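You operate a simulated robot arm through the tools that you are given. There is no shell and no other tool. Be economical: measure what you need, move in short steps, check, and stop when the job is done.

You are at the controls of a simulated robot arm. One attempt, no reset.

JOB
Start the fume cupboard: fan and light on, sash at the green mark, air speed 0.7 m/s.
Fine: set the speed with the fan dial, on one of its marks; the taps end shut.

The check looks at the end state, three seconds after you hand in, the way a careful person would. Anything else that was tipped, shoved, dropped, spilled or broken makes it a failure.

ROBOT AND FRAMES
A 7-joint arm with a two-finger parallel gripper, fixed in place. Base frame: the origin is at the foot of the arm, x ahead of it, y to its left, z up. Readings come in mm, degrees, newtons and seconds.
With the tool pointing down near the work surface it reaches from about 440 to 920 mm from the base axis. Its first joint turns from -115.0 to 115.0 degrees. Payload 3.91 kg.
Tool frame: the origin (TCP) lies between the finger pads and is the grasp point; the fingertips stand 30 mm ahead of it; z points along the fingers, y is the line along which they close. Largest opening 110 mm; finger width 20, thickness 10; the body of the gripper, 48 by 112 mm, starts 55 mm behind the TCP.
Orientation is that of the tool frame in the base frame, as a unit quaternion [w, x, y, z]. With the fingers straight down and closing along the base's y, the tool's x points along the base's -x, its y along +y and its z along -z.

CONTROLS
- The arm moves only by the tool arm_command. Its argument "plan" is a list of rows, each an object (a shift or turn left out is 0, a gripper value left out holds the last) with "angular": the turn, a rotation vector about the tool's x, y, z in degrees, a list of three; "translation": the shift along the tool's x, y, z in m, a list of three; "fingers": the finger opening in m, from 0 to 0.11. In form: [{"angular": [ax, ay, az], "translation": [dx, dy, dz], "fingers": fingers}, ...]. A call has 1 to 8 rows; each row shifts and turns the commanded pose from where the row before left it, along the tool's axes as they then stand. A row lasts 0.2 s, in which the tool goes at most 50 mm and 8.6 degrees; a call with a longer step from one row to the next is refused whole, and so is a gripper value outside its range. Where a pose cannot be reached the arm comes as near as it can. A force on the tool above 50 N (or 10 N above the force at the start of the call, whichever is more), or a blocked arm, ends the call early, and 0.2 s more pass. Each finger travels about 153 mm/s and halts on what it meets, pressing with about 21 N; the grip force reading is that of the motor and also rises with nothing between the fingers. The clock runs only during rows and for 0.2 s after the last one: add rows that do not move to give the fingers time. The reply holds the time, the measured pose of the TCP, the force on the tool along the base axes, the opening and the grip force, in the units named above and with some noise, with the torque about the TCP (base axes, N m) and any sound that the robot's microphone picked up, and new pictures: "pictures" is both (left out), scene, wrist or none.
- Cameras (640 x 400 px; columns grow to the right, rows downward): "scene" is fixed at [222.1, -498.6, 1819.2]; the picture's right is [0.34, -0.94, 0.00], its down [-0.58, -0.21, -0.78] and it looks along [0.74, 0.27, -0.62] (base axes); focal length 305 px, centre (320, 200). "wrist" rides on the gripper at [73, 17, -103] in the tool frame; the picture's right is [-0.23, 0.97, 0.00], its down [-0.76, -0.18, -0.62] and it looks along [-0.61, -0.14, 0.78] (tool axes); focal length 222 px, centre (320, 200). There is no depth. A picture from a camera that has moved, and an enlarged one, comes with that camera's place and axes in the base frame and with its lens.
- slide_trunk(by): slides the trunk up (or, below 0, down) by that many mm; the arm rides with it, the base frame stays. It gives what a move gives, with no picture.
- close_up(camera, box): a new picture of the part [left, top, right, bottom] of that camera's present view, enlarged. The clock stands still meanwhile.
- sign_off(): hands the job in; it is judged then, once.

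Go step by step. Nothing tells you positions but the pictures and the camera data: compare them with the known pose of the tool, close in by small moves and look again before you grip or let go. The budget is 120 turns and 200 pictures, counting those below and the enlarged ones. Unless the task says otherwise, let go and move clear before handing in, and close with one line.

The tools are called after ">>>" by a JSON object that holds its "op" and its "data". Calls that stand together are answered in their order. arm_command: Moves the arm, as the interface text tells. Its arguments: {"type":"object","properties":{"plan":{"type":"array"},"pictures":{"type":"string","enum":["both","scene","wrist","none"]}},"required":["plan"]} The other tools are called the same way: slide_trunk (by) slides the trunk up or down; close_up (camera, box) takes an enlarged picture of a part of a camera's view; sign_off () hands the job in.

At the start:

```text
clock: 0.0
position: [545.1, -106.7, 1629.8]
tcp_rot: [0.0, 0.001, 1.0, 0.0]
ft_force: [0.7, -0.3, -0.2]
moment: [0.0, 0.02, 0.04]
gripper_width: 110.0
grip_force: 0.0
trunk travel left (down, up): [-925.0, 65.0]
```

scene: 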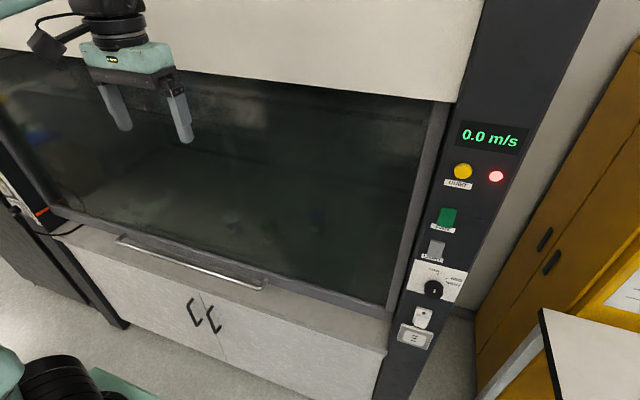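
wrist: 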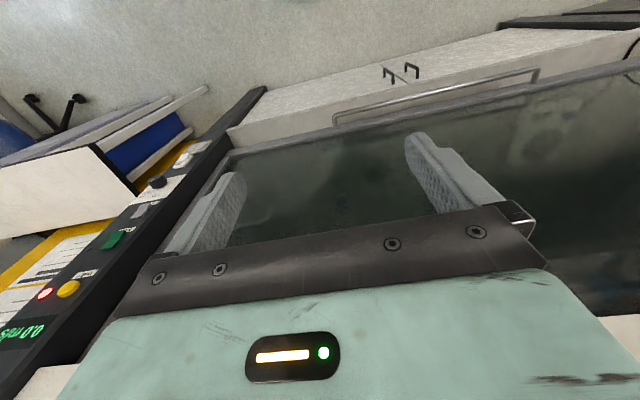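

I see the fume cupboard with its control panel on the right post, with display, yellow and red lamps, switches, dial and socket. The sash is closed with its handle at the bottom, and there are taps and a red mark on the left post. I'll enlarge these parts first.

>>> {"op": "close_up", "data": {"camera": "scene", "box": [380, 110, 540, 210]}}

>>> {"op": "close_up", "data": {"camera": "scene", "box": [370, 200, 530, 300]}}

>>> {"op": "close_up", "data": {"camera": "scene", "box": [0, 140, 160, 240]}}

>>> {"op": "close_up", "data": {"camera": "scene", "box": [340, 260, 500, 360]}}

```text
4.00 times, centred on (460, 160) of scene
camera zoom: at [222.1, -498.6, 1819.2], right [0.34, -0.94, 0.0], down [-0.58, -0.21, -0.78], along [0.74, 0.27, -0.62], focal length 1220 px, centre (-240, 360)
```

zoom: 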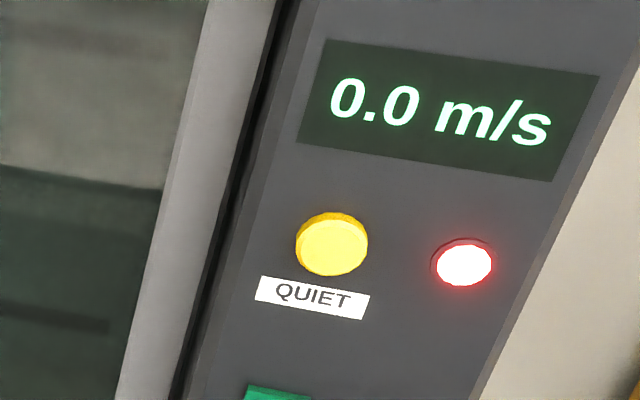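

```text
4.00 times, centred on (450, 250) of scene
camera zoom: at [222.1, -498.6, 1819.2], right [0.34, -0.94, 0.0], down [-0.58, -0.21, -0.78], along [0.74, 0.27, -0.62], focal length 1220 px, centre (-200, 0)
```

zoom: 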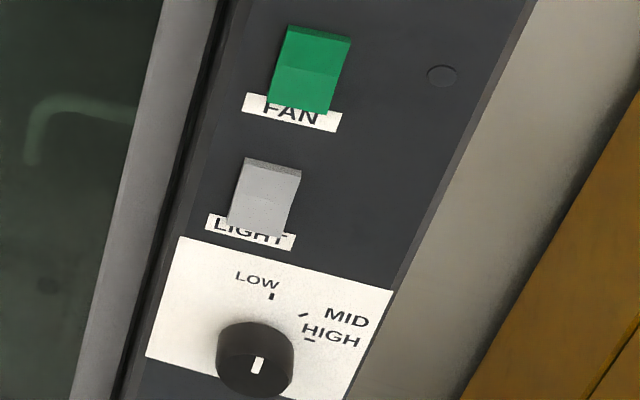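

```text
4.00 times, centred on (80, 190) of scene
camera zoom: at [222.1, -498.6, 1819.2], right [0.34, -0.94, 0.0], down [-0.58, -0.21, -0.78], along [0.74, 0.27, -0.62], focal length 1220 px, centre (1280, 240)
```

zoom: 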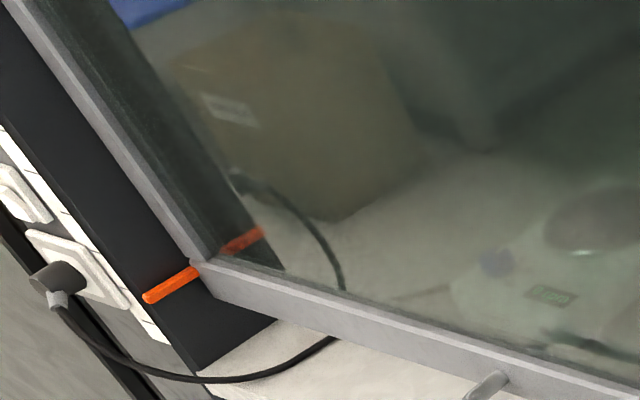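

```text
4.00 times, centred on (420, 310) of scene
camera zoom: at [222.1, -498.6, 1819.2], right [0.34, -0.94, 0.0], down [-0.58, -0.21, -0.78], along [0.74, 0.27, -0.62], focal length 1220 px, centre (-80, -240)
```

zoom: 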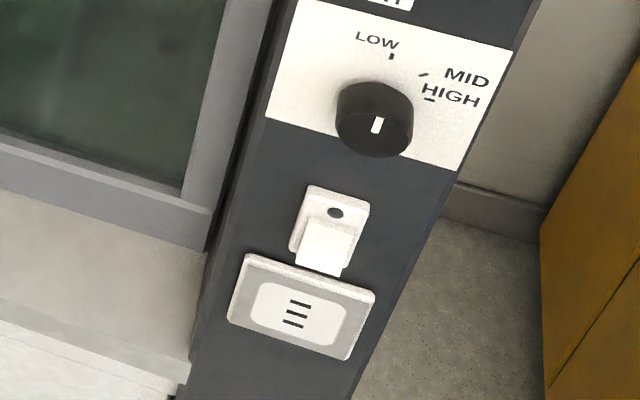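

The geometry from the two cameras agrees: handle bar at x≈750, z≈948, y from -97 to 557; panel plane x≈725, y≈-580. Next I'll look for the green mark and the taps.

>>> {"op": "close_up", "data": {"camera": "scene", "box": [0, 60, 160, 160]}}

>>> {"op": "close_up", "data": {"camera": "scene", "box": [360, 80, 520, 180]}}

>>> {"op": "close_up", "data": {"camera": "scene", "box": [100, 140, 420, 340]}}

>>> {"op": "close_up", "data": {"camera": "wrist", "box": [0, 100, 320, 300]}}

```text
4.00 times, centred on (80, 110) of scene
camera zoom: at [222.1, -498.6, 1819.2], right [0.34, -0.94, 0.0], down [-0.58, -0.21, -0.78], along [0.74, 0.27, -0.62], focal length 1220 px, centre (1280, 560)
```

zoom: 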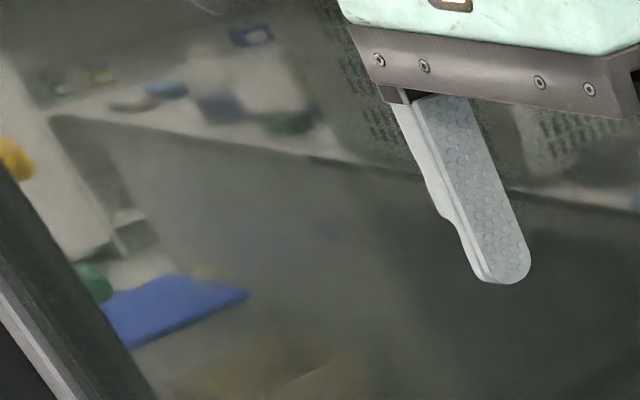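

```text
4.00 times, centred on (440, 130) of scene
camera zoom: at [222.1, -498.6, 1819.2], right [0.34, -0.94, 0.0], down [-0.58, -0.21, -0.78], along [0.74, 0.27, -0.62], focal length 1220 px, centre (-160, 480)
```

zoom: 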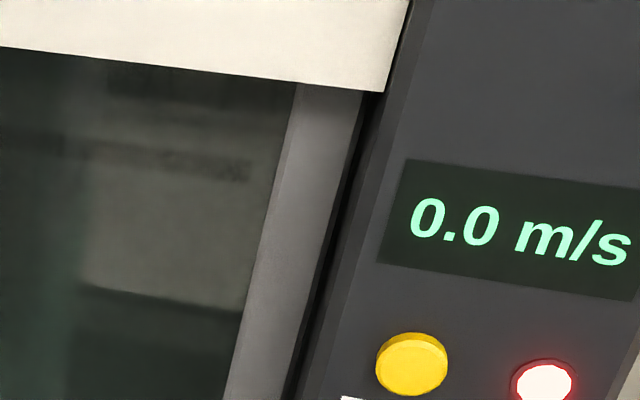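

```text
2.00 times, centred on (260, 240) of scene
camera zoom: at [222.1, -498.6, 1819.2], right [0.34, -0.94, 0.0], down [-0.58, -0.21, -0.78], along [0.74, 0.27, -0.62], focal length 610 px, centre (440, 120)
```

zoom: 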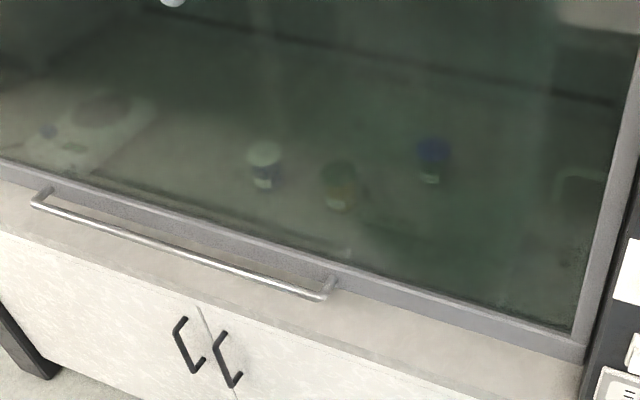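

```text
2.00 times, centred on (160, 200) of wrist
camera zoom: at [473.4, -90.1, 1732.6], right [0.23, 0.97, 0.0], down [0.76, -0.18, 0.62], along [0.61, -0.14, -0.78], focal length 444 px, centre (640, 200)
```

zoom: 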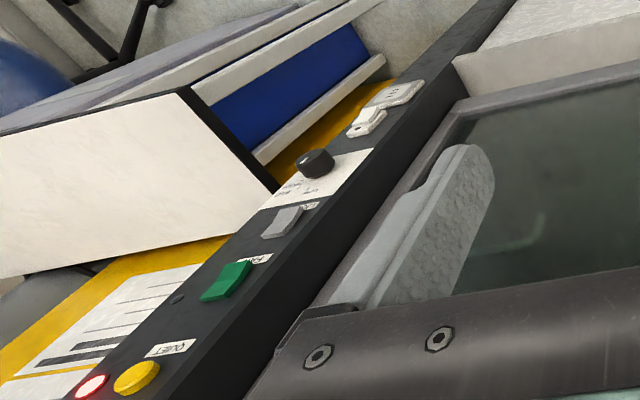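

No green mark on the visible part of the left post yet. I'll turn the wrist camera to the left and shift left to view the whole post.

>>> {"op": "arm_command", "data": {"plan": [{"angular": [0, 0, -8.5], "translation": [0, 0.03, 0]}, {"angular": [0, 0, -8.5], "translation": [0, 0.03, 0]}, {"angular": [0, 0, -8.5], "translation": [0, 0.03, 0]}, {"angular": [0, 0, -8.5], "translation": [0, 0.03, 0]}, {"angular": [0, 0, -8.5], "translation": [0, 0.03, 0]}]}}

```text
clock: 1.2
position: [503.8, 36.1, 1630.9]
tcp_rot: [0.0, -0.363, 0.932, 0.0]
ft_force: [0.0, 0.4, -0.1]
moment: [0.01, 0.01, 0.0]
gripper_width: 109.9
grip_force: 0.0
trunk travel left (down, up): [-925.0, 65.0]
camera wrist: at [439.0, -0.8, 1733.3], right [-0.49, 0.87, 0.0], down [0.68, 0.38, 0.62], along [0.54, 0.31, -0.78], focal length 222 px, centre (320, 200)
```

scene: 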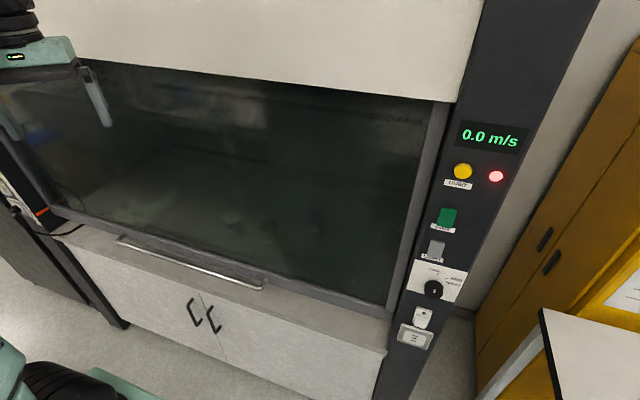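
wrist: 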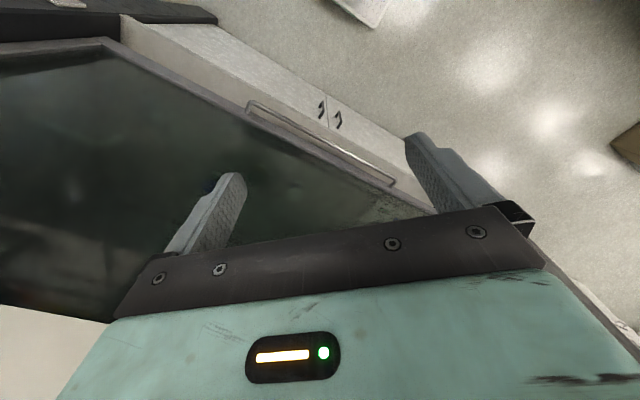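

The gripper blocks the left post in this pose. I'll tilt the tool up about 43° so the camera looks horizontally at the left post.

>>> {"op": "arm_command", "data": {"plan": [{"angular": [0, -8.5, 0]}, {"angular": [0, -8.5, 0]}, {"angular": [0, -8.5, 0]}, {"angular": [0, -8.5, 0]}, {"angular": [0, -8.5, 0]}], "pictures": "wrist"}}

>>> {"op": "slide_trunk", "data": {"by": -250}}

>>> {"op": "close_up", "data": {"camera": "wrist", "box": [0, 0, 640, 400]}}

```text
clock: 2.4
position: [558.5, 76.9, 1587.1]
tcp_rot: [0.304, -0.342, 0.881, 0.119]
ft_force: [1.1, 0.5, -0.7]
moment: [0.0, 0.02, 0.01]
gripper_width: 110.0
grip_force: 0.0
out of reach, approached as far as the arm can: row 4, 5
trunk travel left (down, up): [-925.0, 65.0]
camera wrist: at [458.7, 6.3, 1622.3], right [-0.53, 0.84, 0.14], down [0.28, 0.01, 0.96], along [0.8, 0.55, -0.24], focal length 222 px, centre (320, 200)
```

wrist: 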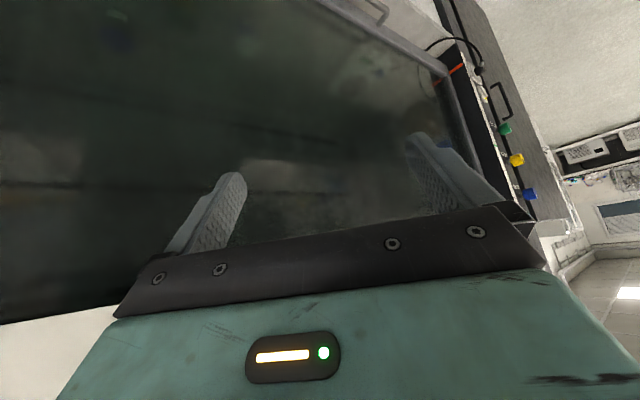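

```text
clock: 5.0
position: [556.1, 75.1, 1337.7]
tcp_rot: [0.305, -0.343, 0.881, 0.119]
ft_force: [-0.7, -0.8, -0.4]
moment: [0.02, 0.0, 0.0]
gripper_width: 110.1
grip_force: 0.0
trunk travel left (down, up): [-675.0, 315.0]
```

```text
1.00 times, centred on (320, 200) of wrist (not enlarged: the box is as wide or as high as the picture)
camera zoom: at [457.1, 5.9, 1373.5], right [-0.53, 0.84, 0.14], down [0.28, 0.01, 0.96], along [0.8, 0.55, -0.24], focal length 222 px, centre (320, 200)
```

zoom: 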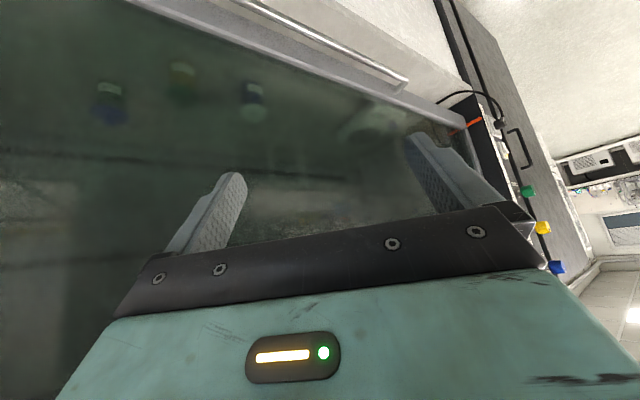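

The left post carries three taps (green, yellow and blue) plus the orange mark near the bottom. I'll zoom in on them.

>>> {"op": "close_up", "data": {"camera": "wrist", "box": [420, 80, 620, 280]}}

>>> {"op": "arm_command", "data": {"plan": [{"angular": [0, 0, -8.5], "translation": [0, 0.03, -0.02]}, {"angular": [0, 0, -8.5], "translation": [0, 0.03, -0.02]}, {"angular": [0, 0, -8.5], "translation": [0, 0.03, -0.02]}, {"angular": [0, 0, -8.5], "translation": [0, 0.03, -0.02]}], "pictures": "wrist"}}

```text
2.00 times, centred on (520, 180) of wrist
camera zoom: at [457.1, 5.9, 1373.5], right [-0.53, 0.84, 0.14], down [0.28, 0.01, 0.96], along [0.8, 0.55, -0.24], focal length 444 px, centre (-80, 240)
```

zoom: 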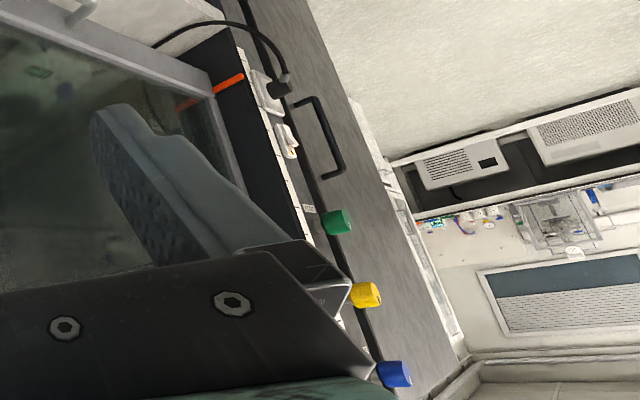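

```text
clock: 6.0
position: [479.2, 170.7, 1328.7]
tcp_rot: [0.327, -0.585, 0.742, 0.025]
ft_force: [-0.5, -0.3, 0.2]
moment: [0.02, -0.02, 0.0]
gripper_width: 109.9
grip_force: 0.1
out of reach, approached as far as the arm can: row 1, 2, 3
trunk travel left (down, up): [-675.0, 315.0]
camera wrist: at [410.8, 69.0, 1365.7], right [-0.84, 0.5, -0.22], down [-0.05, 0.33, 0.94], along [0.54, 0.8, -0.25], focal length 222 px, centre (320, 200)
```

wrist: 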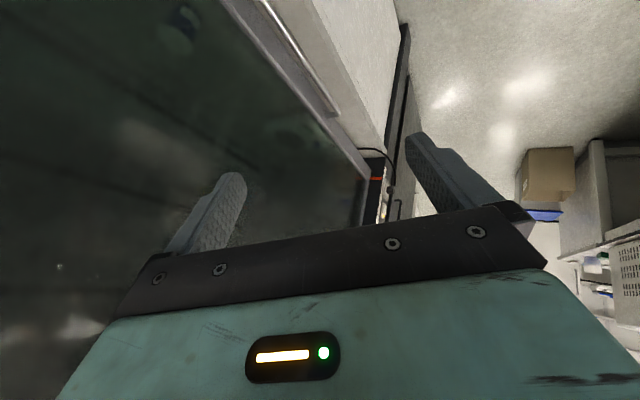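

I'll raise the trunk to see the upper part of the left post over the gripper's body.

>>> {"op": "slide_trunk", "data": {"by": 310}}

>>> {"op": "close_up", "data": {"camera": "wrist", "box": [320, 80, 480, 240]}}

>>> {"op": "arm_command", "data": {"plan": [{"angular": [0, 0, 8.5]}, {"angular": [0, 0, 8.5]}, {"angular": [0, 0, 8.5]}], "pictures": "none"}}

>>> {"op": "close_up", "data": {"camera": "wrist", "box": [320, 0, 640, 200]}}

```text
clock: 9.1
position: [479.5, 169.5, 1638.0]
tcp_rot: [0.325, -0.586, 0.741, 0.026]
ft_force: [-0.3, 0.5, 0.3]
moment: [0.02, 0.0, -0.01]
gripper_width: 109.8
grip_force: 0.0
trunk travel left (down, up): [-985.0, 5.0]
```

```text
2.50 times, centred on (400, 160) of wrist
camera zoom: at [410.8, 68.6, 1675.9], right [-0.84, 0.5, -0.22], down [-0.05, 0.33, 0.94], along [0.54, 0.8, -0.25], focal length 555 px, centre (120, 300)
```

zoom: 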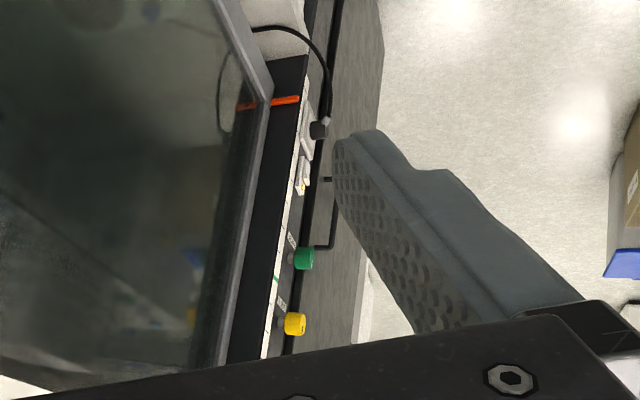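

```text
clock: 9.9
position: [479.9, 169.0, 1639.1]
tcp_rot: [0.312, -0.406, 0.853, 0.096]
ft_force: [-0.3, -0.2, 0.2]
moment: [0.0, 0.0, 0.01]
gripper_width: 110.3
grip_force: 0.0
trunk travel left (down, up): [-985.0, 5.0]
```

```text
2.00 times, centred on (480, 100) of wrist
camera zoom: at [386.1, 90.0, 1673.3], right [-0.63, 0.78, 0.05], down [0.21, 0.11, 0.97], along [0.75, 0.62, -0.23], focal length 444 px, centre (0, 400)
```

zoom: 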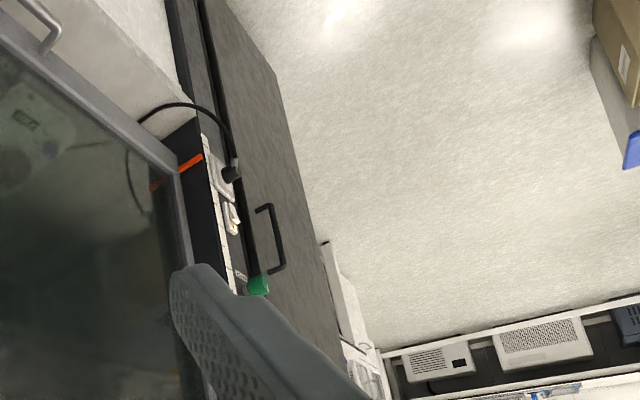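

There is a white scale strip on the left post with a small green tick between the green and yellow taps, and the orange bar looks like a pointer on the sash. I'll go back to that view and zoom in harder.

>>> {"op": "arm_command", "data": {"plan": [{"angular": [0, 0, -8.5]}, {"angular": [0, 0, -8.5]}, {"angular": [0, 0, -8.5]}], "pictures": "none"}}

>>> {"op": "close_up", "data": {"camera": "wrist", "box": [350, 108, 430, 158]}}

>>> {"op": "close_up", "data": {"camera": "wrist", "box": [340, 165, 420, 215]}}

```text
clock: 10.7
position: [480.1, 169.4, 1639.0]
tcp_rot: [0.326, -0.586, 0.741, 0.024]
ft_force: [-0.7, -0.2, -0.5]
moment: [-0.01, 0.03, 0.03]
gripper_width: 109.9
grip_force: 0.0
trunk travel left (down, up): [-985.0, 5.0]
```

```text
8.00 times, centred on (390, 133) of wrist
camera zoom: at [411.0, 68.9, 1676.4], right [-0.84, 0.5, -0.22], down [-0.05, 0.33, 0.94], along [0.54, 0.8, -0.25], focal length 1777 px, centre (-240, 736)
```

zoom: 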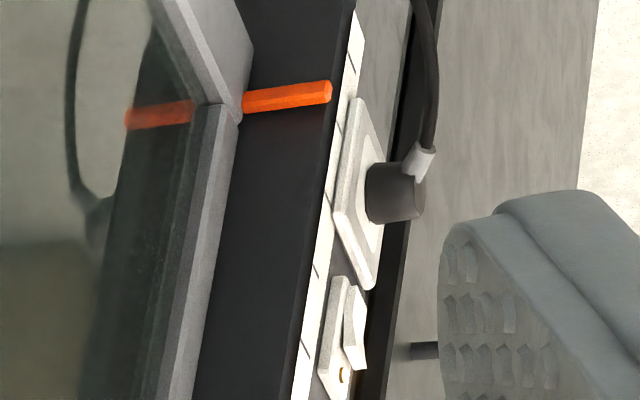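

```text
8.00 times, centred on (380, 190) of wrist
camera zoom: at [411.0, 68.9, 1676.4], right [-0.84, 0.5, -0.22], down [-0.05, 0.33, 0.94], along [0.54, 0.8, -0.25], focal length 1777 px, centre (-160, 280)
```

zoom: 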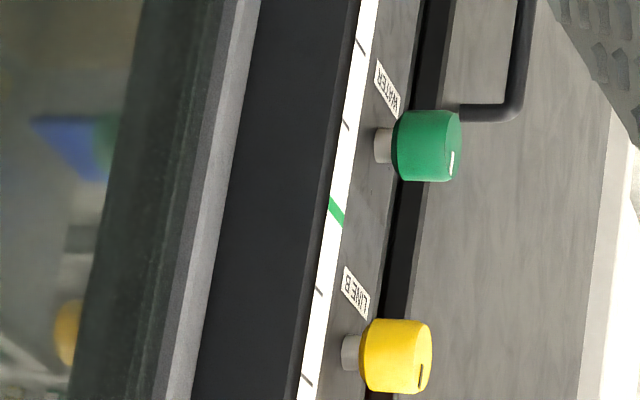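

The orange pointer on the sash must rise about 350 mm to the green tick on the scale. Now I'll lower the arm and turn the tool to point forward with the fingers closing vertically, ready to grip the handle bar.

>>> {"op": "arm_command", "data": {"plan": [{"translation": [0.011, 0.003, 0.044]}, {"translation": [0.011, 0.003, 0.044]}, {"translation": [0.011, 0.003, 0.044]}, {"translation": [0.011, 0.003, 0.044]}, {"translation": [0.011, 0.003, 0.044]}, {"translation": [0.011, 0.003, 0.044]}], "pictures": "none"}}

>>> {"op": "arm_command", "data": {"plan": [{"angular": [6.96, 1.33, -3.44]}, {"angular": [6.96, 1.33, -3.44]}, {"angular": [6.96, 1.33, -3.44]}, {"angular": [6.96, 1.33, -3.44]}, {"angular": [6.96, 1.33, -3.44]}, {"angular": [6.96, 1.33, -3.44]}, {"angular": [6.96, 1.33, -3.44]}, {"angular": [6.96, 1.33, -3.44]}]}}

```text
clock: 12.1
position: [581.0, 229.1, 1390.8]
tcp_rot: [0.327, -0.586, 0.741, 0.025]
ft_force: [0.6, -1.2, 1.2]
moment: [0.03, 0.0, 0.01]
gripper_width: 109.9
grip_force: 0.0
trunk travel left (down, up): [-985.0, 5.0]
```

```text
clock: 13.6
position: [594.5, 221.7, 1431.2]
tcp_rot: [0.485, -0.518, 0.673, -0.21]
ft_force: [0.1, 0.2, 0.7]
moment: [0.03, 0.02, 0.06]
gripper_width: 110.1
grip_force: 0.0
out of reach, approached as far as the arm can: row 4, 5
trunk travel left (down, up): [-985.0, 5.0]
stopped in row 7: the arm was blocked; the commanded pose is now the measured one
camera wrist: at [497.6, 139.0, 1431.6], right [-0.48, 0.57, -0.67], down [-0.46, 0.48, 0.75], along [0.75, 0.66, 0.03], focal length 222 px, centre (320, 200)
```

scene: 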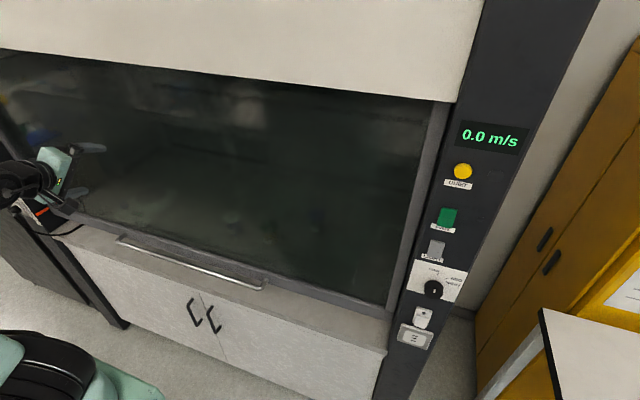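
wrist: 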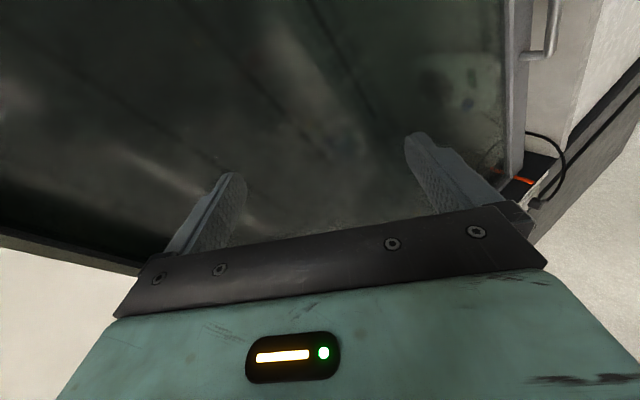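

The arm blocked near a fold. I'll move out and lower, to about x 665 and z 1280, then finish the turn to about 20° below horizontal.

>>> {"op": "arm_command", "data": {"plan": [{"translation": [0.0165, 0.021, 0.032]}, {"translation": [0.0165, 0.021, 0.032]}, {"translation": [0.0165, 0.021, 0.032]}, {"translation": [0.0165, 0.021, 0.032]}, {"angular": [2.35, 2.8, -5.8]}, {"angular": [2.35, 2.8, -5.8]}, {"angular": [2.35, 2.8, -5.8]}, {"angular": [2.35, 2.8, -5.8]}]}}

```text
clock: 15.2
position: [721.7, 132.4, 1292.1]
tcp_rot: [0.407, -0.495, 0.669, -0.376]
ft_force: [0.0, -0.5, -0.4]
moment: [-0.02, -0.01, 0.05]
gripper_width: 110.1
grip_force: 0.0
trunk travel left (down, up): [-985.0, 5.0]
stopped in row 7: the arm was blocked; the commanded pose is now the measured one
camera wrist: at [607.0, 75.2, 1302.6], right [-0.31, 0.44, -0.84], down [-0.37, 0.76, 0.53], along [0.88, 0.48, -0.07], focal length 222 px, centre (320, 200)
```

scene: 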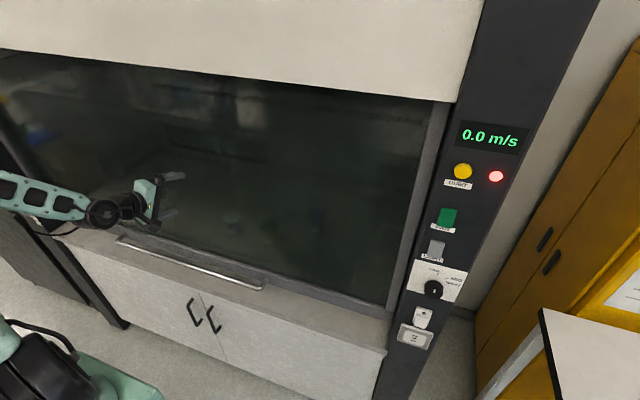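
wrist: 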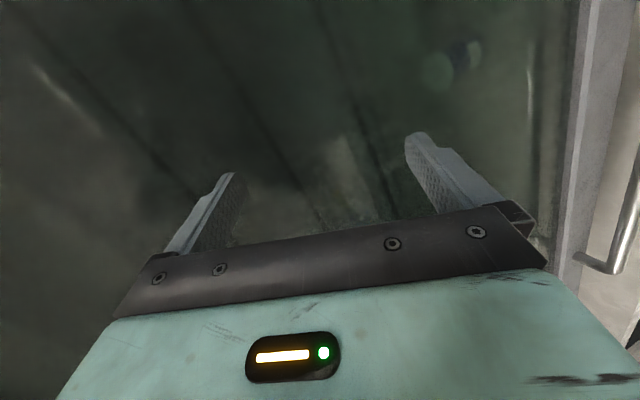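

The tool is now close to the wanted pose: z axis (0.92, -0.1, -0.39), fingers closing nearly vertically. I'll back off a little, centre on the bar and slide the trunk down towards handle height.

>>> {"op": "arm_command", "data": {"plan": [{"translation": [-0.022, 0.013, -0.021]}, {"translation": [-0.022, 0.013, -0.021]}, {"translation": [-0.022, 0.013, -0.021]}], "pictures": "none"}}

>>> {"op": "slide_trunk", "data": {"by": -335}}

>>> {"op": "arm_command", "data": {"plan": [{"angular": [0, 0, 0]}]}}

```text
clock: 16.2
position: [704.7, 154.0, 1298.1]
tcp_rot: [0.387, -0.445, 0.705, -0.394]
ft_force: [0.3, -0.6, -0.3]
moment: [0.01, -0.02, -0.01]
gripper_width: 110.0
grip_force: 0.1
trunk travel left (down, up): [-985.0, 5.0]
stopped in row 3: the arm was blocked; the commanded pose is now the measured one
```

```text
clock: 19.4
position: [703.8, 156.1, 962.9]
tcp_rot: [0.387, -0.445, 0.704, -0.395]
ft_force: [0.5, 0.3, 0.1]
moment: [0.0, 0.03, -0.01]
gripper_width: 110.1
grip_force: 0.0
trunk travel left (down, up): [-650.0, 340.0]
```

```text
clock: 19.9
position: [703.9, 154.6, 963.3]
tcp_rot: [0.388, -0.445, 0.704, -0.394]
ft_force: [0.2, -0.7, 0.0]
moment: [0.04, 0.02, 0.02]
gripper_width: 110.0
grip_force: 0.1
trunk travel left (down, up): [-650.0, 340.0]
camera wrist: at [584.7, 113.0, 973.5], right [-0.24, 0.5, -0.83], down [-0.27, 0.79, 0.55], along [0.93, 0.36, -0.06], focal length 222 px, centre (320, 200)
```

scene: 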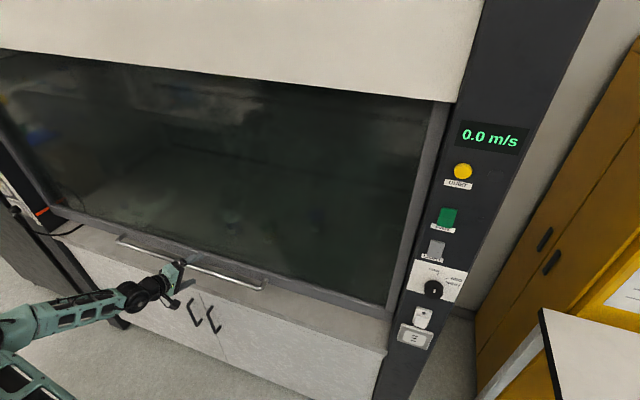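
wrist: 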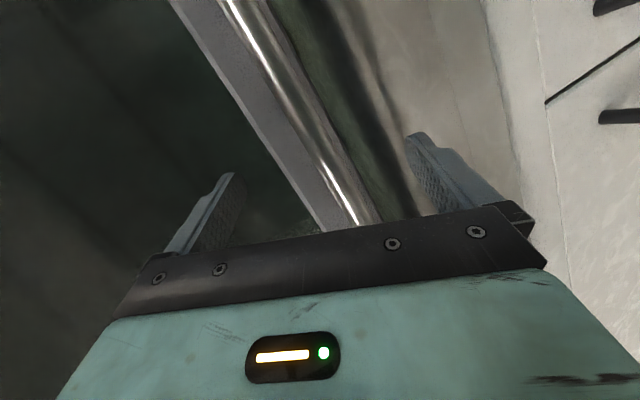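

The bar lies between the two fingers. I'll advance 30 mm along the tool and look.

>>> {"op": "arm_command", "data": {"plan": [{"translation": [0, 0, 0.015]}, {"translation": [0, 0, 0.015]}]}}

>>> {"op": "close_up", "data": {"camera": "scene", "box": [120, 220, 280, 320]}}

```text
clock: 20.4
position: [730.6, 150.4, 949.7]
tcp_rot: [0.388, -0.445, 0.704, -0.395]
ft_force: [0.1, -0.8, -0.5]
moment: [0.02, 0.0, -0.02]
gripper_width: 110.0
grip_force: 0.2
trunk travel left (down, up): [-650.0, 340.0]
camera wrist: at [611.3, 108.4, 960.0], right [-0.24, 0.5, -0.83], down [-0.27, 0.79, 0.55], along [0.93, 0.36, -0.06], focal length 222 px, centre (320, 200)
```

scene: 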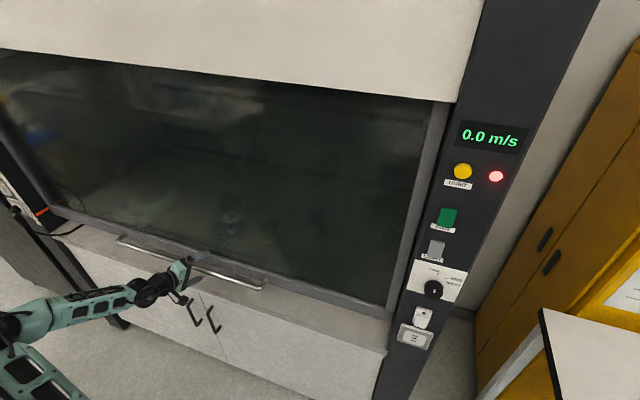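
wrist: 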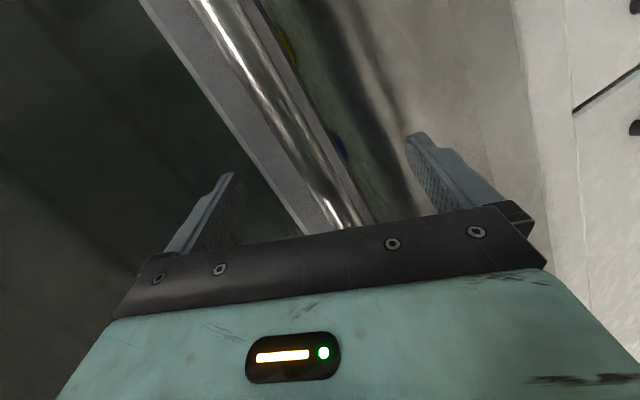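

```text
4.00 times, centred on (200, 270) of scene
camera zoom: at [222.1, -498.6, 1819.2], right [0.34, -0.94, 0.0], down [-0.58, -0.21, -0.78], along [0.74, 0.27, -0.62], focal length 1220 px, centre (800, -80)
```

zoom: 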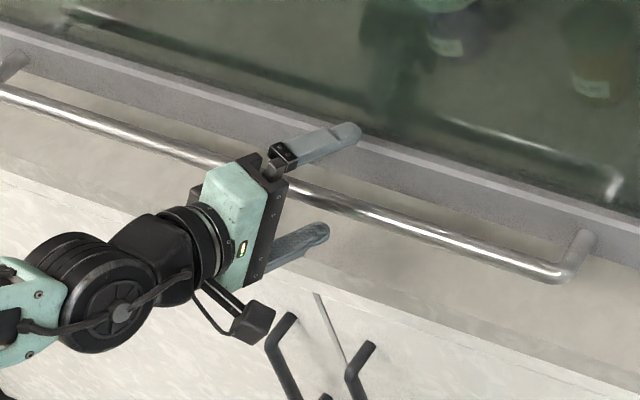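

The bar is between the fingers. I'll close to 45 mm, then advance another 8 mm.

>>> {"op": "arm_command", "data": {"plan": [{"fingers": 0.045}, {"fingers": 0.045}, {"fingers": 0.045}, {"translation": [0, 0, 0.01]}]}}

>>> {"op": "close_up", "data": {"camera": "scene", "box": [150, 240, 230, 290]}}

```text
clock: 21.4
position: [736.0, 147.3, 946.6]
tcp_rot: [0.387, -0.447, 0.704, -0.393]
ft_force: [-40.0, 1.9, 3.8]
moment: [-0.04, -0.88, -0.23]
gripper_width: 40.9
grip_force: 0.1
trunk travel left (down, up): [-650.0, 340.0]
camera wrist: at [616.5, 105.7, 957.0], right [-0.25, 0.5, -0.83], down [-0.27, 0.79, 0.55], along [0.93, 0.36, -0.06], focal length 222 px, centre (320, 200)
```

scene: 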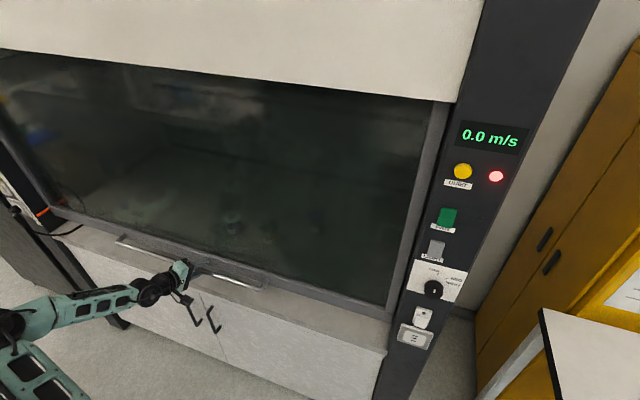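
wrist: 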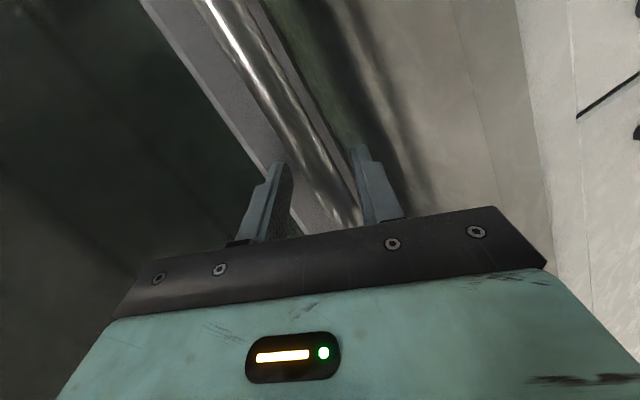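

```text
8.00 times, centred on (190, 265) of scene
camera zoom: at [222.1, -498.6, 1819.2], right [0.34, -0.94, 0.0], down [-0.58, -0.21, -0.78], along [0.74, 0.27, -0.62], focal length 2440 px, centre (1360, -320)
```

zoom: 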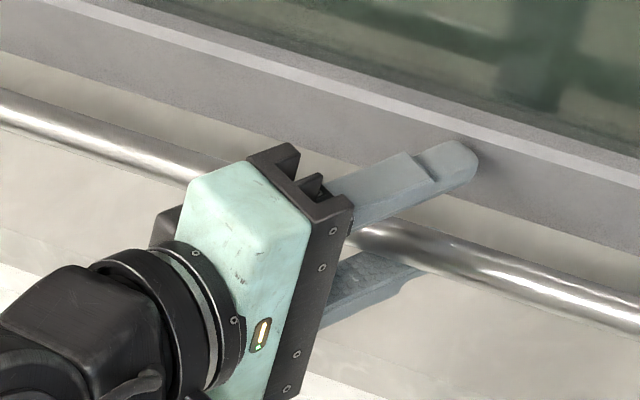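

The upper fingertip is touching the sash rail. I'll back off 6 mm and close on the bar.

>>> {"op": "arm_command", "data": {"plan": [{"translation": [0, 0, -0.008]}, {"fingers": 0.02}, {"fingers": 0.02}, {"fingers": 0.02}]}}

>>> {"op": "close_up", "data": {"camera": "scene", "box": [150, 240, 230, 290]}}

```text
clock: 22.4
position: [733.5, 146.9, 951.7]
tcp_rot: [0.389, -0.444, 0.703, -0.396]
ft_force: [7.0, 1.9, 6.5]
moment: [-1.06, -0.18, 0.47]
gripper_width: 24.5
grip_force: 44.9
trunk travel left (down, up): [-650.0, 340.0]
camera wrist: at [614.7, 105.1, 961.3], right [-0.24, 0.5, -0.83], down [-0.27, 0.79, 0.55], along [0.93, 0.36, -0.06], focal length 222 px, centre (320, 200)
```

scene: 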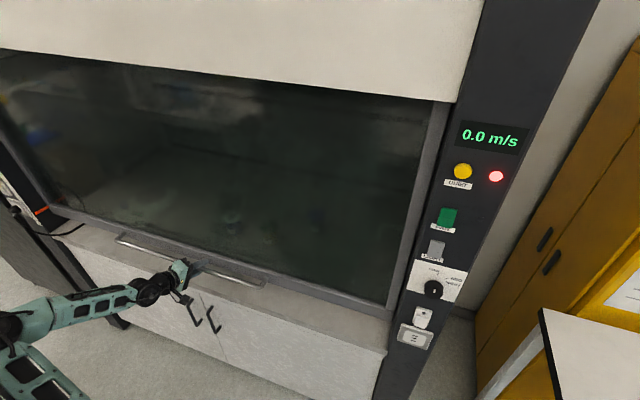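
wrist: 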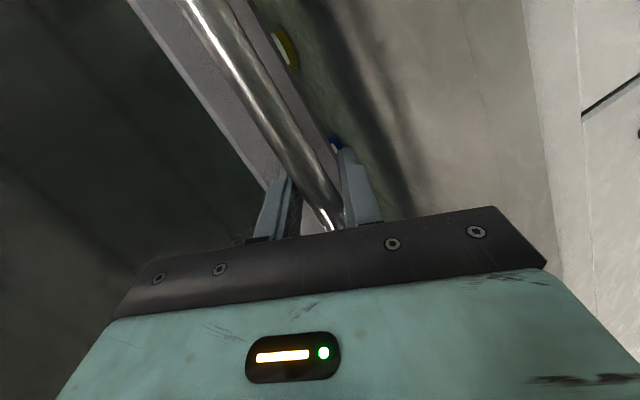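

```text
8.00 times, centred on (190, 265) of scene
camera zoom: at [222.1, -498.6, 1819.2], right [0.34, -0.94, 0.0], down [-0.58, -0.21, -0.78], along [0.74, 0.27, -0.62], focal length 2440 px, centre (1360, -320)
```

zoom: 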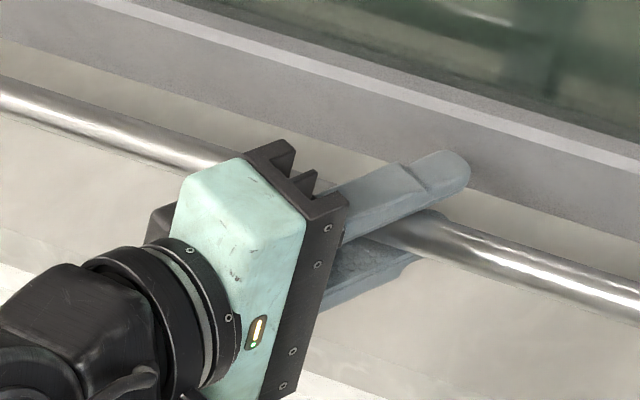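

The bar is held. I'll try a first 30 mm lift with the trunk.

>>> {"op": "slide_trunk", "data": {"by": 30}}

>>> {"op": "close_up", "data": {"camera": "scene", "box": [0, 140, 320, 340]}}

```text
clock: 23.2
position: [733.7, 146.9, 980.7]
tcp_rot: [0.388, -0.446, 0.704, -0.394]
ft_force: [16.3, -1.1, 3.0]
moment: [-0.81, -0.08, 1.06]
gripper_width: 24.9
grip_force: 44.5
trunk travel left (down, up): [-680.0, 310.0]
```

```text
2.00 times, centred on (160, 240) of scene
camera zoom: at [222.1, -498.6, 1819.2], right [0.34, -0.94, 0.0], down [-0.58, -0.21, -0.78], along [0.74, 0.27, -0.62], focal length 610 px, centre (640, 120)
```

zoom: 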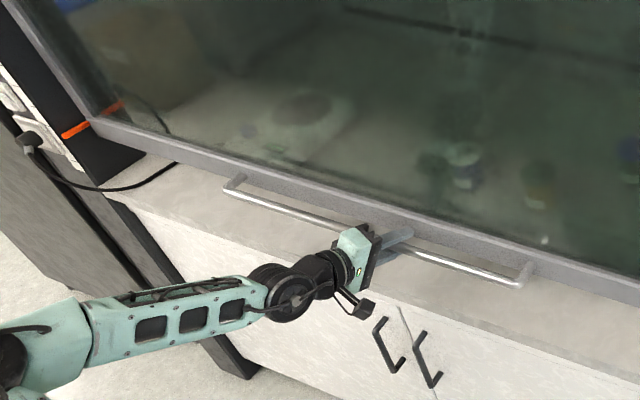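

The sash follows smoothly with low force. I'll lift a further 270 mm in two steps.

>>> {"op": "slide_trunk", "data": {"by": 130}}

>>> {"op": "slide_trunk", "data": {"by": 130}}

>>> {"op": "arm_command", "data": {"plan": [{"angular": [0, 0, 0]}]}}

```text
clock: 24.8
position: [733.8, 146.6, 1111.4]
tcp_rot: [0.388, -0.445, 0.704, -0.395]
ft_force: [9.3, -2.9, 6.6]
moment: [-1.41, 0.14, 0.21]
gripper_width: 24.4
grip_force: 45.2
trunk travel left (down, up): [-810.0, 180.0]
```

```text
clock: 26.4
position: [733.7, 147.4, 1241.4]
tcp_rot: [0.389, -0.444, 0.704, -0.395]
ft_force: [4.6, -4.9, 5.8]
moment: [-1.33, 0.13, 0.3]
gripper_width: 24.5
grip_force: 45.3
trunk travel left (down, up): [-940.0, 50.0]
```

```text
clock: 26.8
position: [734.7, 147.6, 1239.8]
tcp_rot: [0.389, -0.444, 0.704, -0.395]
ft_force: [6.4, -4.6, 7.2]
moment: [-1.12, -0.16, 0.59]
gripper_width: 24.7
grip_force: 44.9
trunk travel left (down, up): [-940.0, 50.0]
camera wrist: at [613.9, 105.1, 1250.8], right [-0.24, 0.5, -0.83], down [-0.27, 0.79, 0.55], along [0.93, 0.36, -0.06], focal length 222 px, centre (320, 200)
```

scene: 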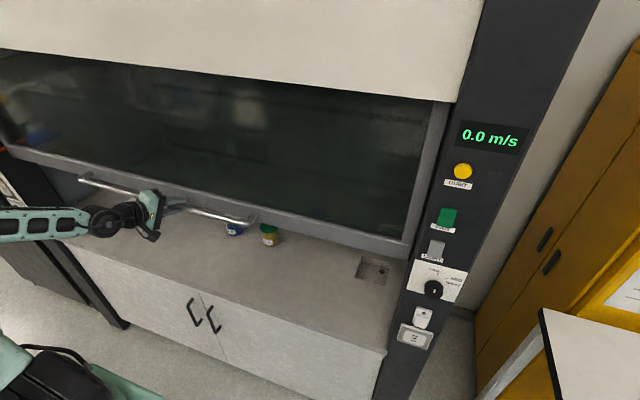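
wrist: 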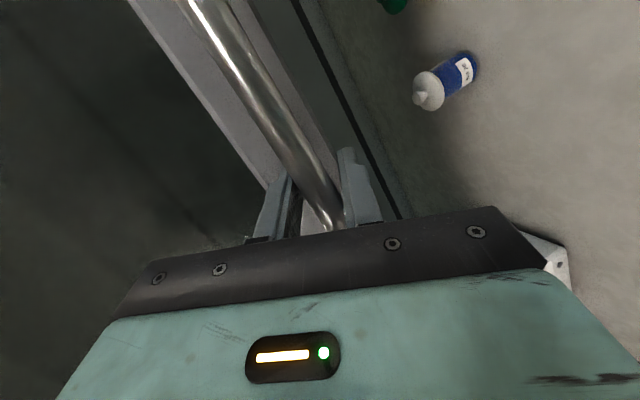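

The pointer is still just visible at the left edge of the scene view. I'll zoom there.

>>> {"op": "close_up", "data": {"camera": "scene", "box": [0, 120, 96, 180]}}

>>> {"op": "close_up", "data": {"camera": "scene", "box": [0, 160, 96, 220]}}

```text
6.67 times, centred on (48, 150) of scene
camera zoom: at [222.1, -498.6, 1819.2], right [0.34, -0.94, 0.0], down [-0.58, -0.21, -0.78], along [0.74, 0.27, -0.62], focal length 2033 px, centre (2133, 533)
```

zoom: 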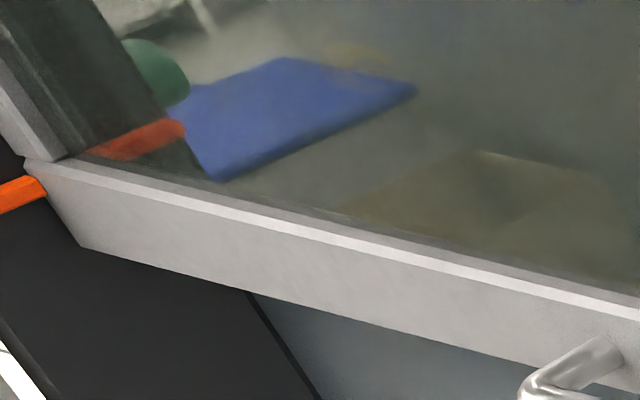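

```text
6.67 times, centred on (48, 190) of scene
camera zoom: at [222.1, -498.6, 1819.2], right [0.34, -0.94, 0.0], down [-0.58, -0.21, -0.78], along [0.74, 0.27, -0.62], focal length 2033 px, centre (2133, 267)
```

zoom: 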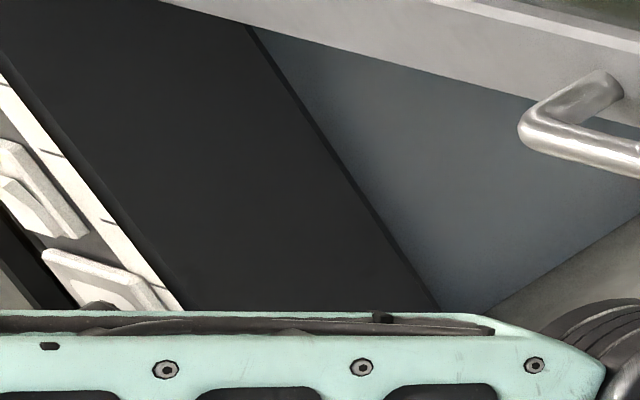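

I can't see the mark from here. I'll loosen the fingers a little to test whether the sash stays up.

>>> {"op": "arm_command", "data": {"plan": [{"fingers": 0.045}, {"fingers": 0.045}, {"fingers": 0.045}], "pictures": "wrist"}}

>>> {"op": "close_up", "data": {"camera": "scene", "box": [0, 120, 96, 180]}}

```text
clock: 27.6
position: [733.8, 147.0, 1239.8]
tcp_rot: [0.387, -0.445, 0.705, -0.394]
ft_force: [0.6, 0.0, 0.4]
moment: [0.0, 0.01, -0.01]
gripper_width: 45.2
grip_force: 0.1
trunk travel left (down, up): [-940.0, 50.0]
camera wrist: at [613.4, 105.5, 1250.2], right [-0.24, 0.5, -0.83], down [-0.27, 0.79, 0.55], along [0.93, 0.36, -0.06], focal length 222 px, centre (320, 200)
```

wrist: 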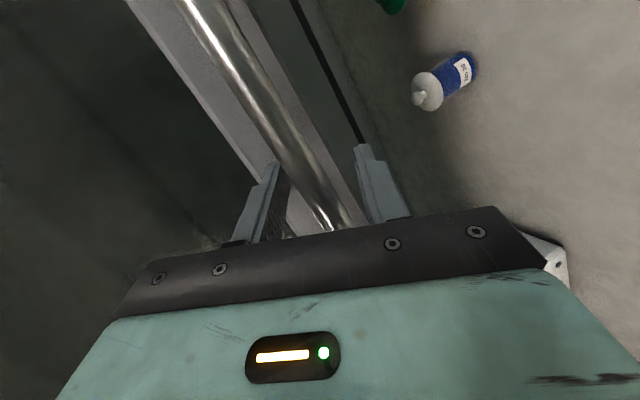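

```text
6.67 times, centred on (48, 150) of scene
camera zoom: at [222.1, -498.6, 1819.2], right [0.34, -0.94, 0.0], down [-0.58, -0.21, -0.78], along [0.74, 0.27, -0.62], focal length 2033 px, centre (2133, 533)
```

zoom: 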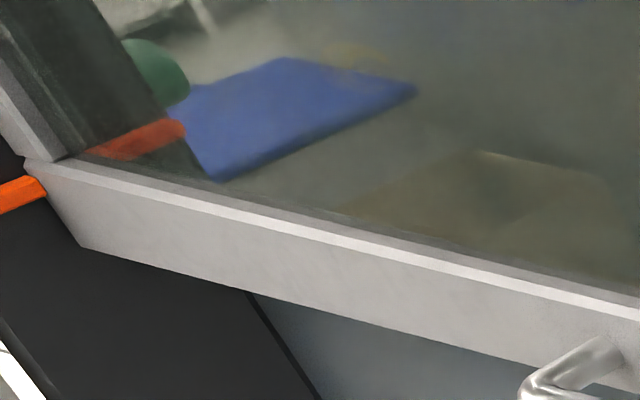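

The sash stays where it is left. I'll back straight out and swing to the earlier viewing orientation.

>>> {"op": "arm_command", "data": {"plan": [{"translation": [0, 0, -0.04]}, {"translation": [0, 0, -0.04]}, {"translation": [0, 0, -0.04]}, {"translation": [0, 0, -0.03]}], "pictures": "none"}}

>>> {"op": "arm_command", "data": {"plan": [{"angular": [-6.63, -3.12, 0.93]}, {"angular": [-6.63, -3.12, 0.93]}, {"angular": [-6.63, -3.12, 0.93]}, {"angular": [-6.63, -3.12, 0.93]}, {"angular": [-6.63, -3.12, 0.93]}, {"angular": [-6.63, -3.12, 0.93]}, {"angular": [-6.63, -3.12, 0.93]}]}}

```text
clock: 28.3
position: [692.7, 74.7, 1280.3]
tcp_rot: [0.344, -0.369, 0.748, -0.431]
ft_force: [-0.4, 0.0, 0.5]
moment: [0.0, 0.01, -0.03]
gripper_width: 45.2
grip_force: 0.0
trunk travel left (down, up): [-940.0, 50.0]
stopped in row 3: the arm was blocked; the commanded pose is now the measured one
```

```text
clock: 29.9
position: [695.5, 69.0, 1279.5]
tcp_rot: [0.328, -0.505, 0.798, -0.006]
ft_force: [1.2, -2.2, -1.1]
moment: [0.15, 0.02, 0.09]
gripper_width: 45.1
grip_force: 0.0
trunk travel left (down, up): [-940.0, 50.0]
camera wrist: at [607.2, -15.1, 1317.4], right [-0.72, 0.66, -0.21], down [0.02, 0.33, 0.94], along [0.7, 0.67, -0.25], focal length 222 px, centre (320, 200)
```

scene: 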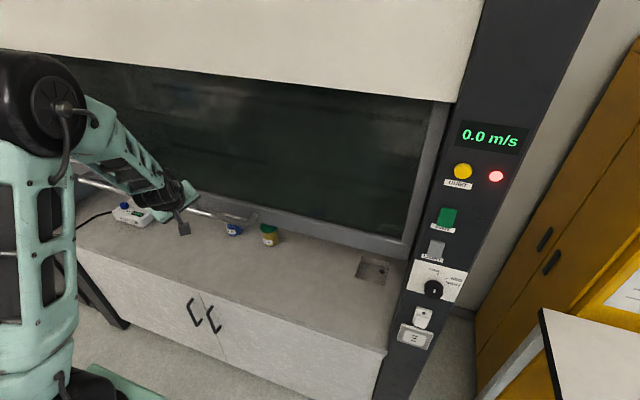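
wrist: 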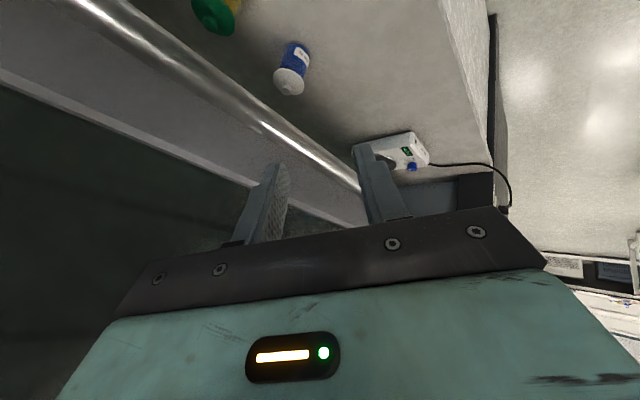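

I'll move back and up to the earlier vantage point for the left post.

>>> {"op": "arm_command", "data": {"plan": [{"translation": [-0.0194, 0.0155, -0.0338]}, {"translation": [-0.0194, 0.0155, -0.0338]}, {"translation": [-0.0194, 0.0155, -0.0338]}, {"translation": [-0.0194, 0.0155, -0.0338]}, {"translation": [-0.0194, 0.0155, -0.0338], "angular": [0, 0, -3.5]}, {"translation": [-0.0194, 0.0155, -0.0338], "angular": [0, 0, -3.5]}, {"translation": [-0.0194, 0.0155, -0.0338], "angular": [0, 0, -3.5]}, {"translation": [-0.0194, 0.0155, -0.0338], "angular": [0, 0, -3.5]}]}}

```text
clock: 31.7
position: [487.4, 169.0, 1527.1]
tcp_rot: [0.324, -0.599, 0.731, -0.046]
ft_force: [-0.2, -0.1, 0.5]
moment: [0.03, -0.01, 0.0]
gripper_width: 45.1
grip_force: 0.1
trunk travel left (down, up): [-940.0, 50.0]
camera wrist: at [413.2, 74.6, 1569.3], right [-0.81, 0.48, -0.35], down [-0.12, 0.44, 0.89], along [0.58, 0.76, -0.3], focal length 222 px, centre (320, 200)
```

scene: 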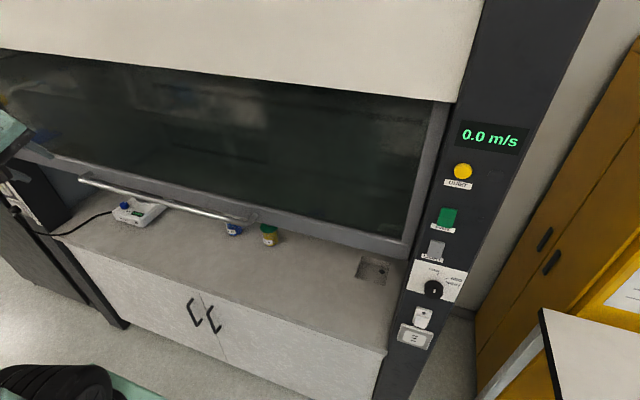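
wrist: 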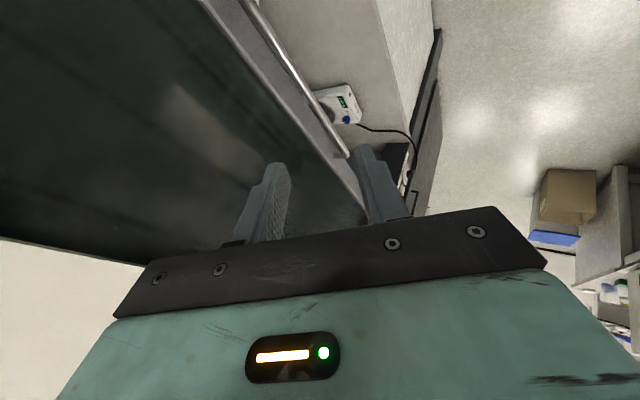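

I'll open the fingers and go about 110 mm higher to see the pointer and mark.

>>> {"op": "slide_trunk", "data": {"by": 48}}

>>> {"op": "arm_command", "data": {"plan": [{"translation": [-0.0155, -0.0105, -0.0235], "fingers": 0.11}, {"translation": [-0.0155, -0.0105, -0.0235]}, {"translation": [-0.0155, -0.0105, -0.0235]}], "pictures": "none"}}

>>> {"op": "close_up", "data": {"camera": "wrist", "box": [320, 130, 480, 230]}}

```text
clock: 32.6
position: [487.0, 169.8, 1574.7]
tcp_rot: [0.324, -0.599, 0.731, -0.047]
ft_force: [-0.3, -0.2, -0.3]
moment: [0.02, 0.0, 0.02]
gripper_width: 45.2
grip_force: 0.1
trunk travel left (down, up): [-988.0, 2.0]
```

```text
clock: 33.4
position: [481.1, 180.4, 1664.9]
tcp_rot: [0.324, -0.599, 0.731, -0.047]
ft_force: [0.5, 0.4, 0.3]
moment: [-0.02, -0.02, -0.01]
gripper_width: 110.0
grip_force: 0.0
trunk travel left (down, up): [-988.0, 2.0]
```

```text
4.00 times, centred on (400, 180) of wrist
camera zoom: at [406.9, 85.2, 1707.5], right [-0.81, 0.48, -0.35], down [-0.12, 0.44, 0.89], along [0.58, 0.76, -0.3], focal length 888 px, centre (0, 280)
```

zoom: 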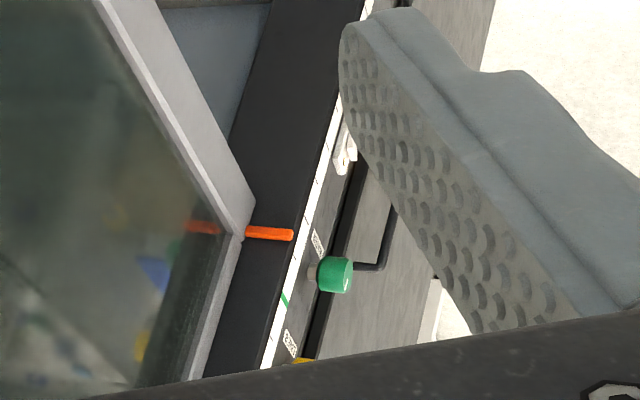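

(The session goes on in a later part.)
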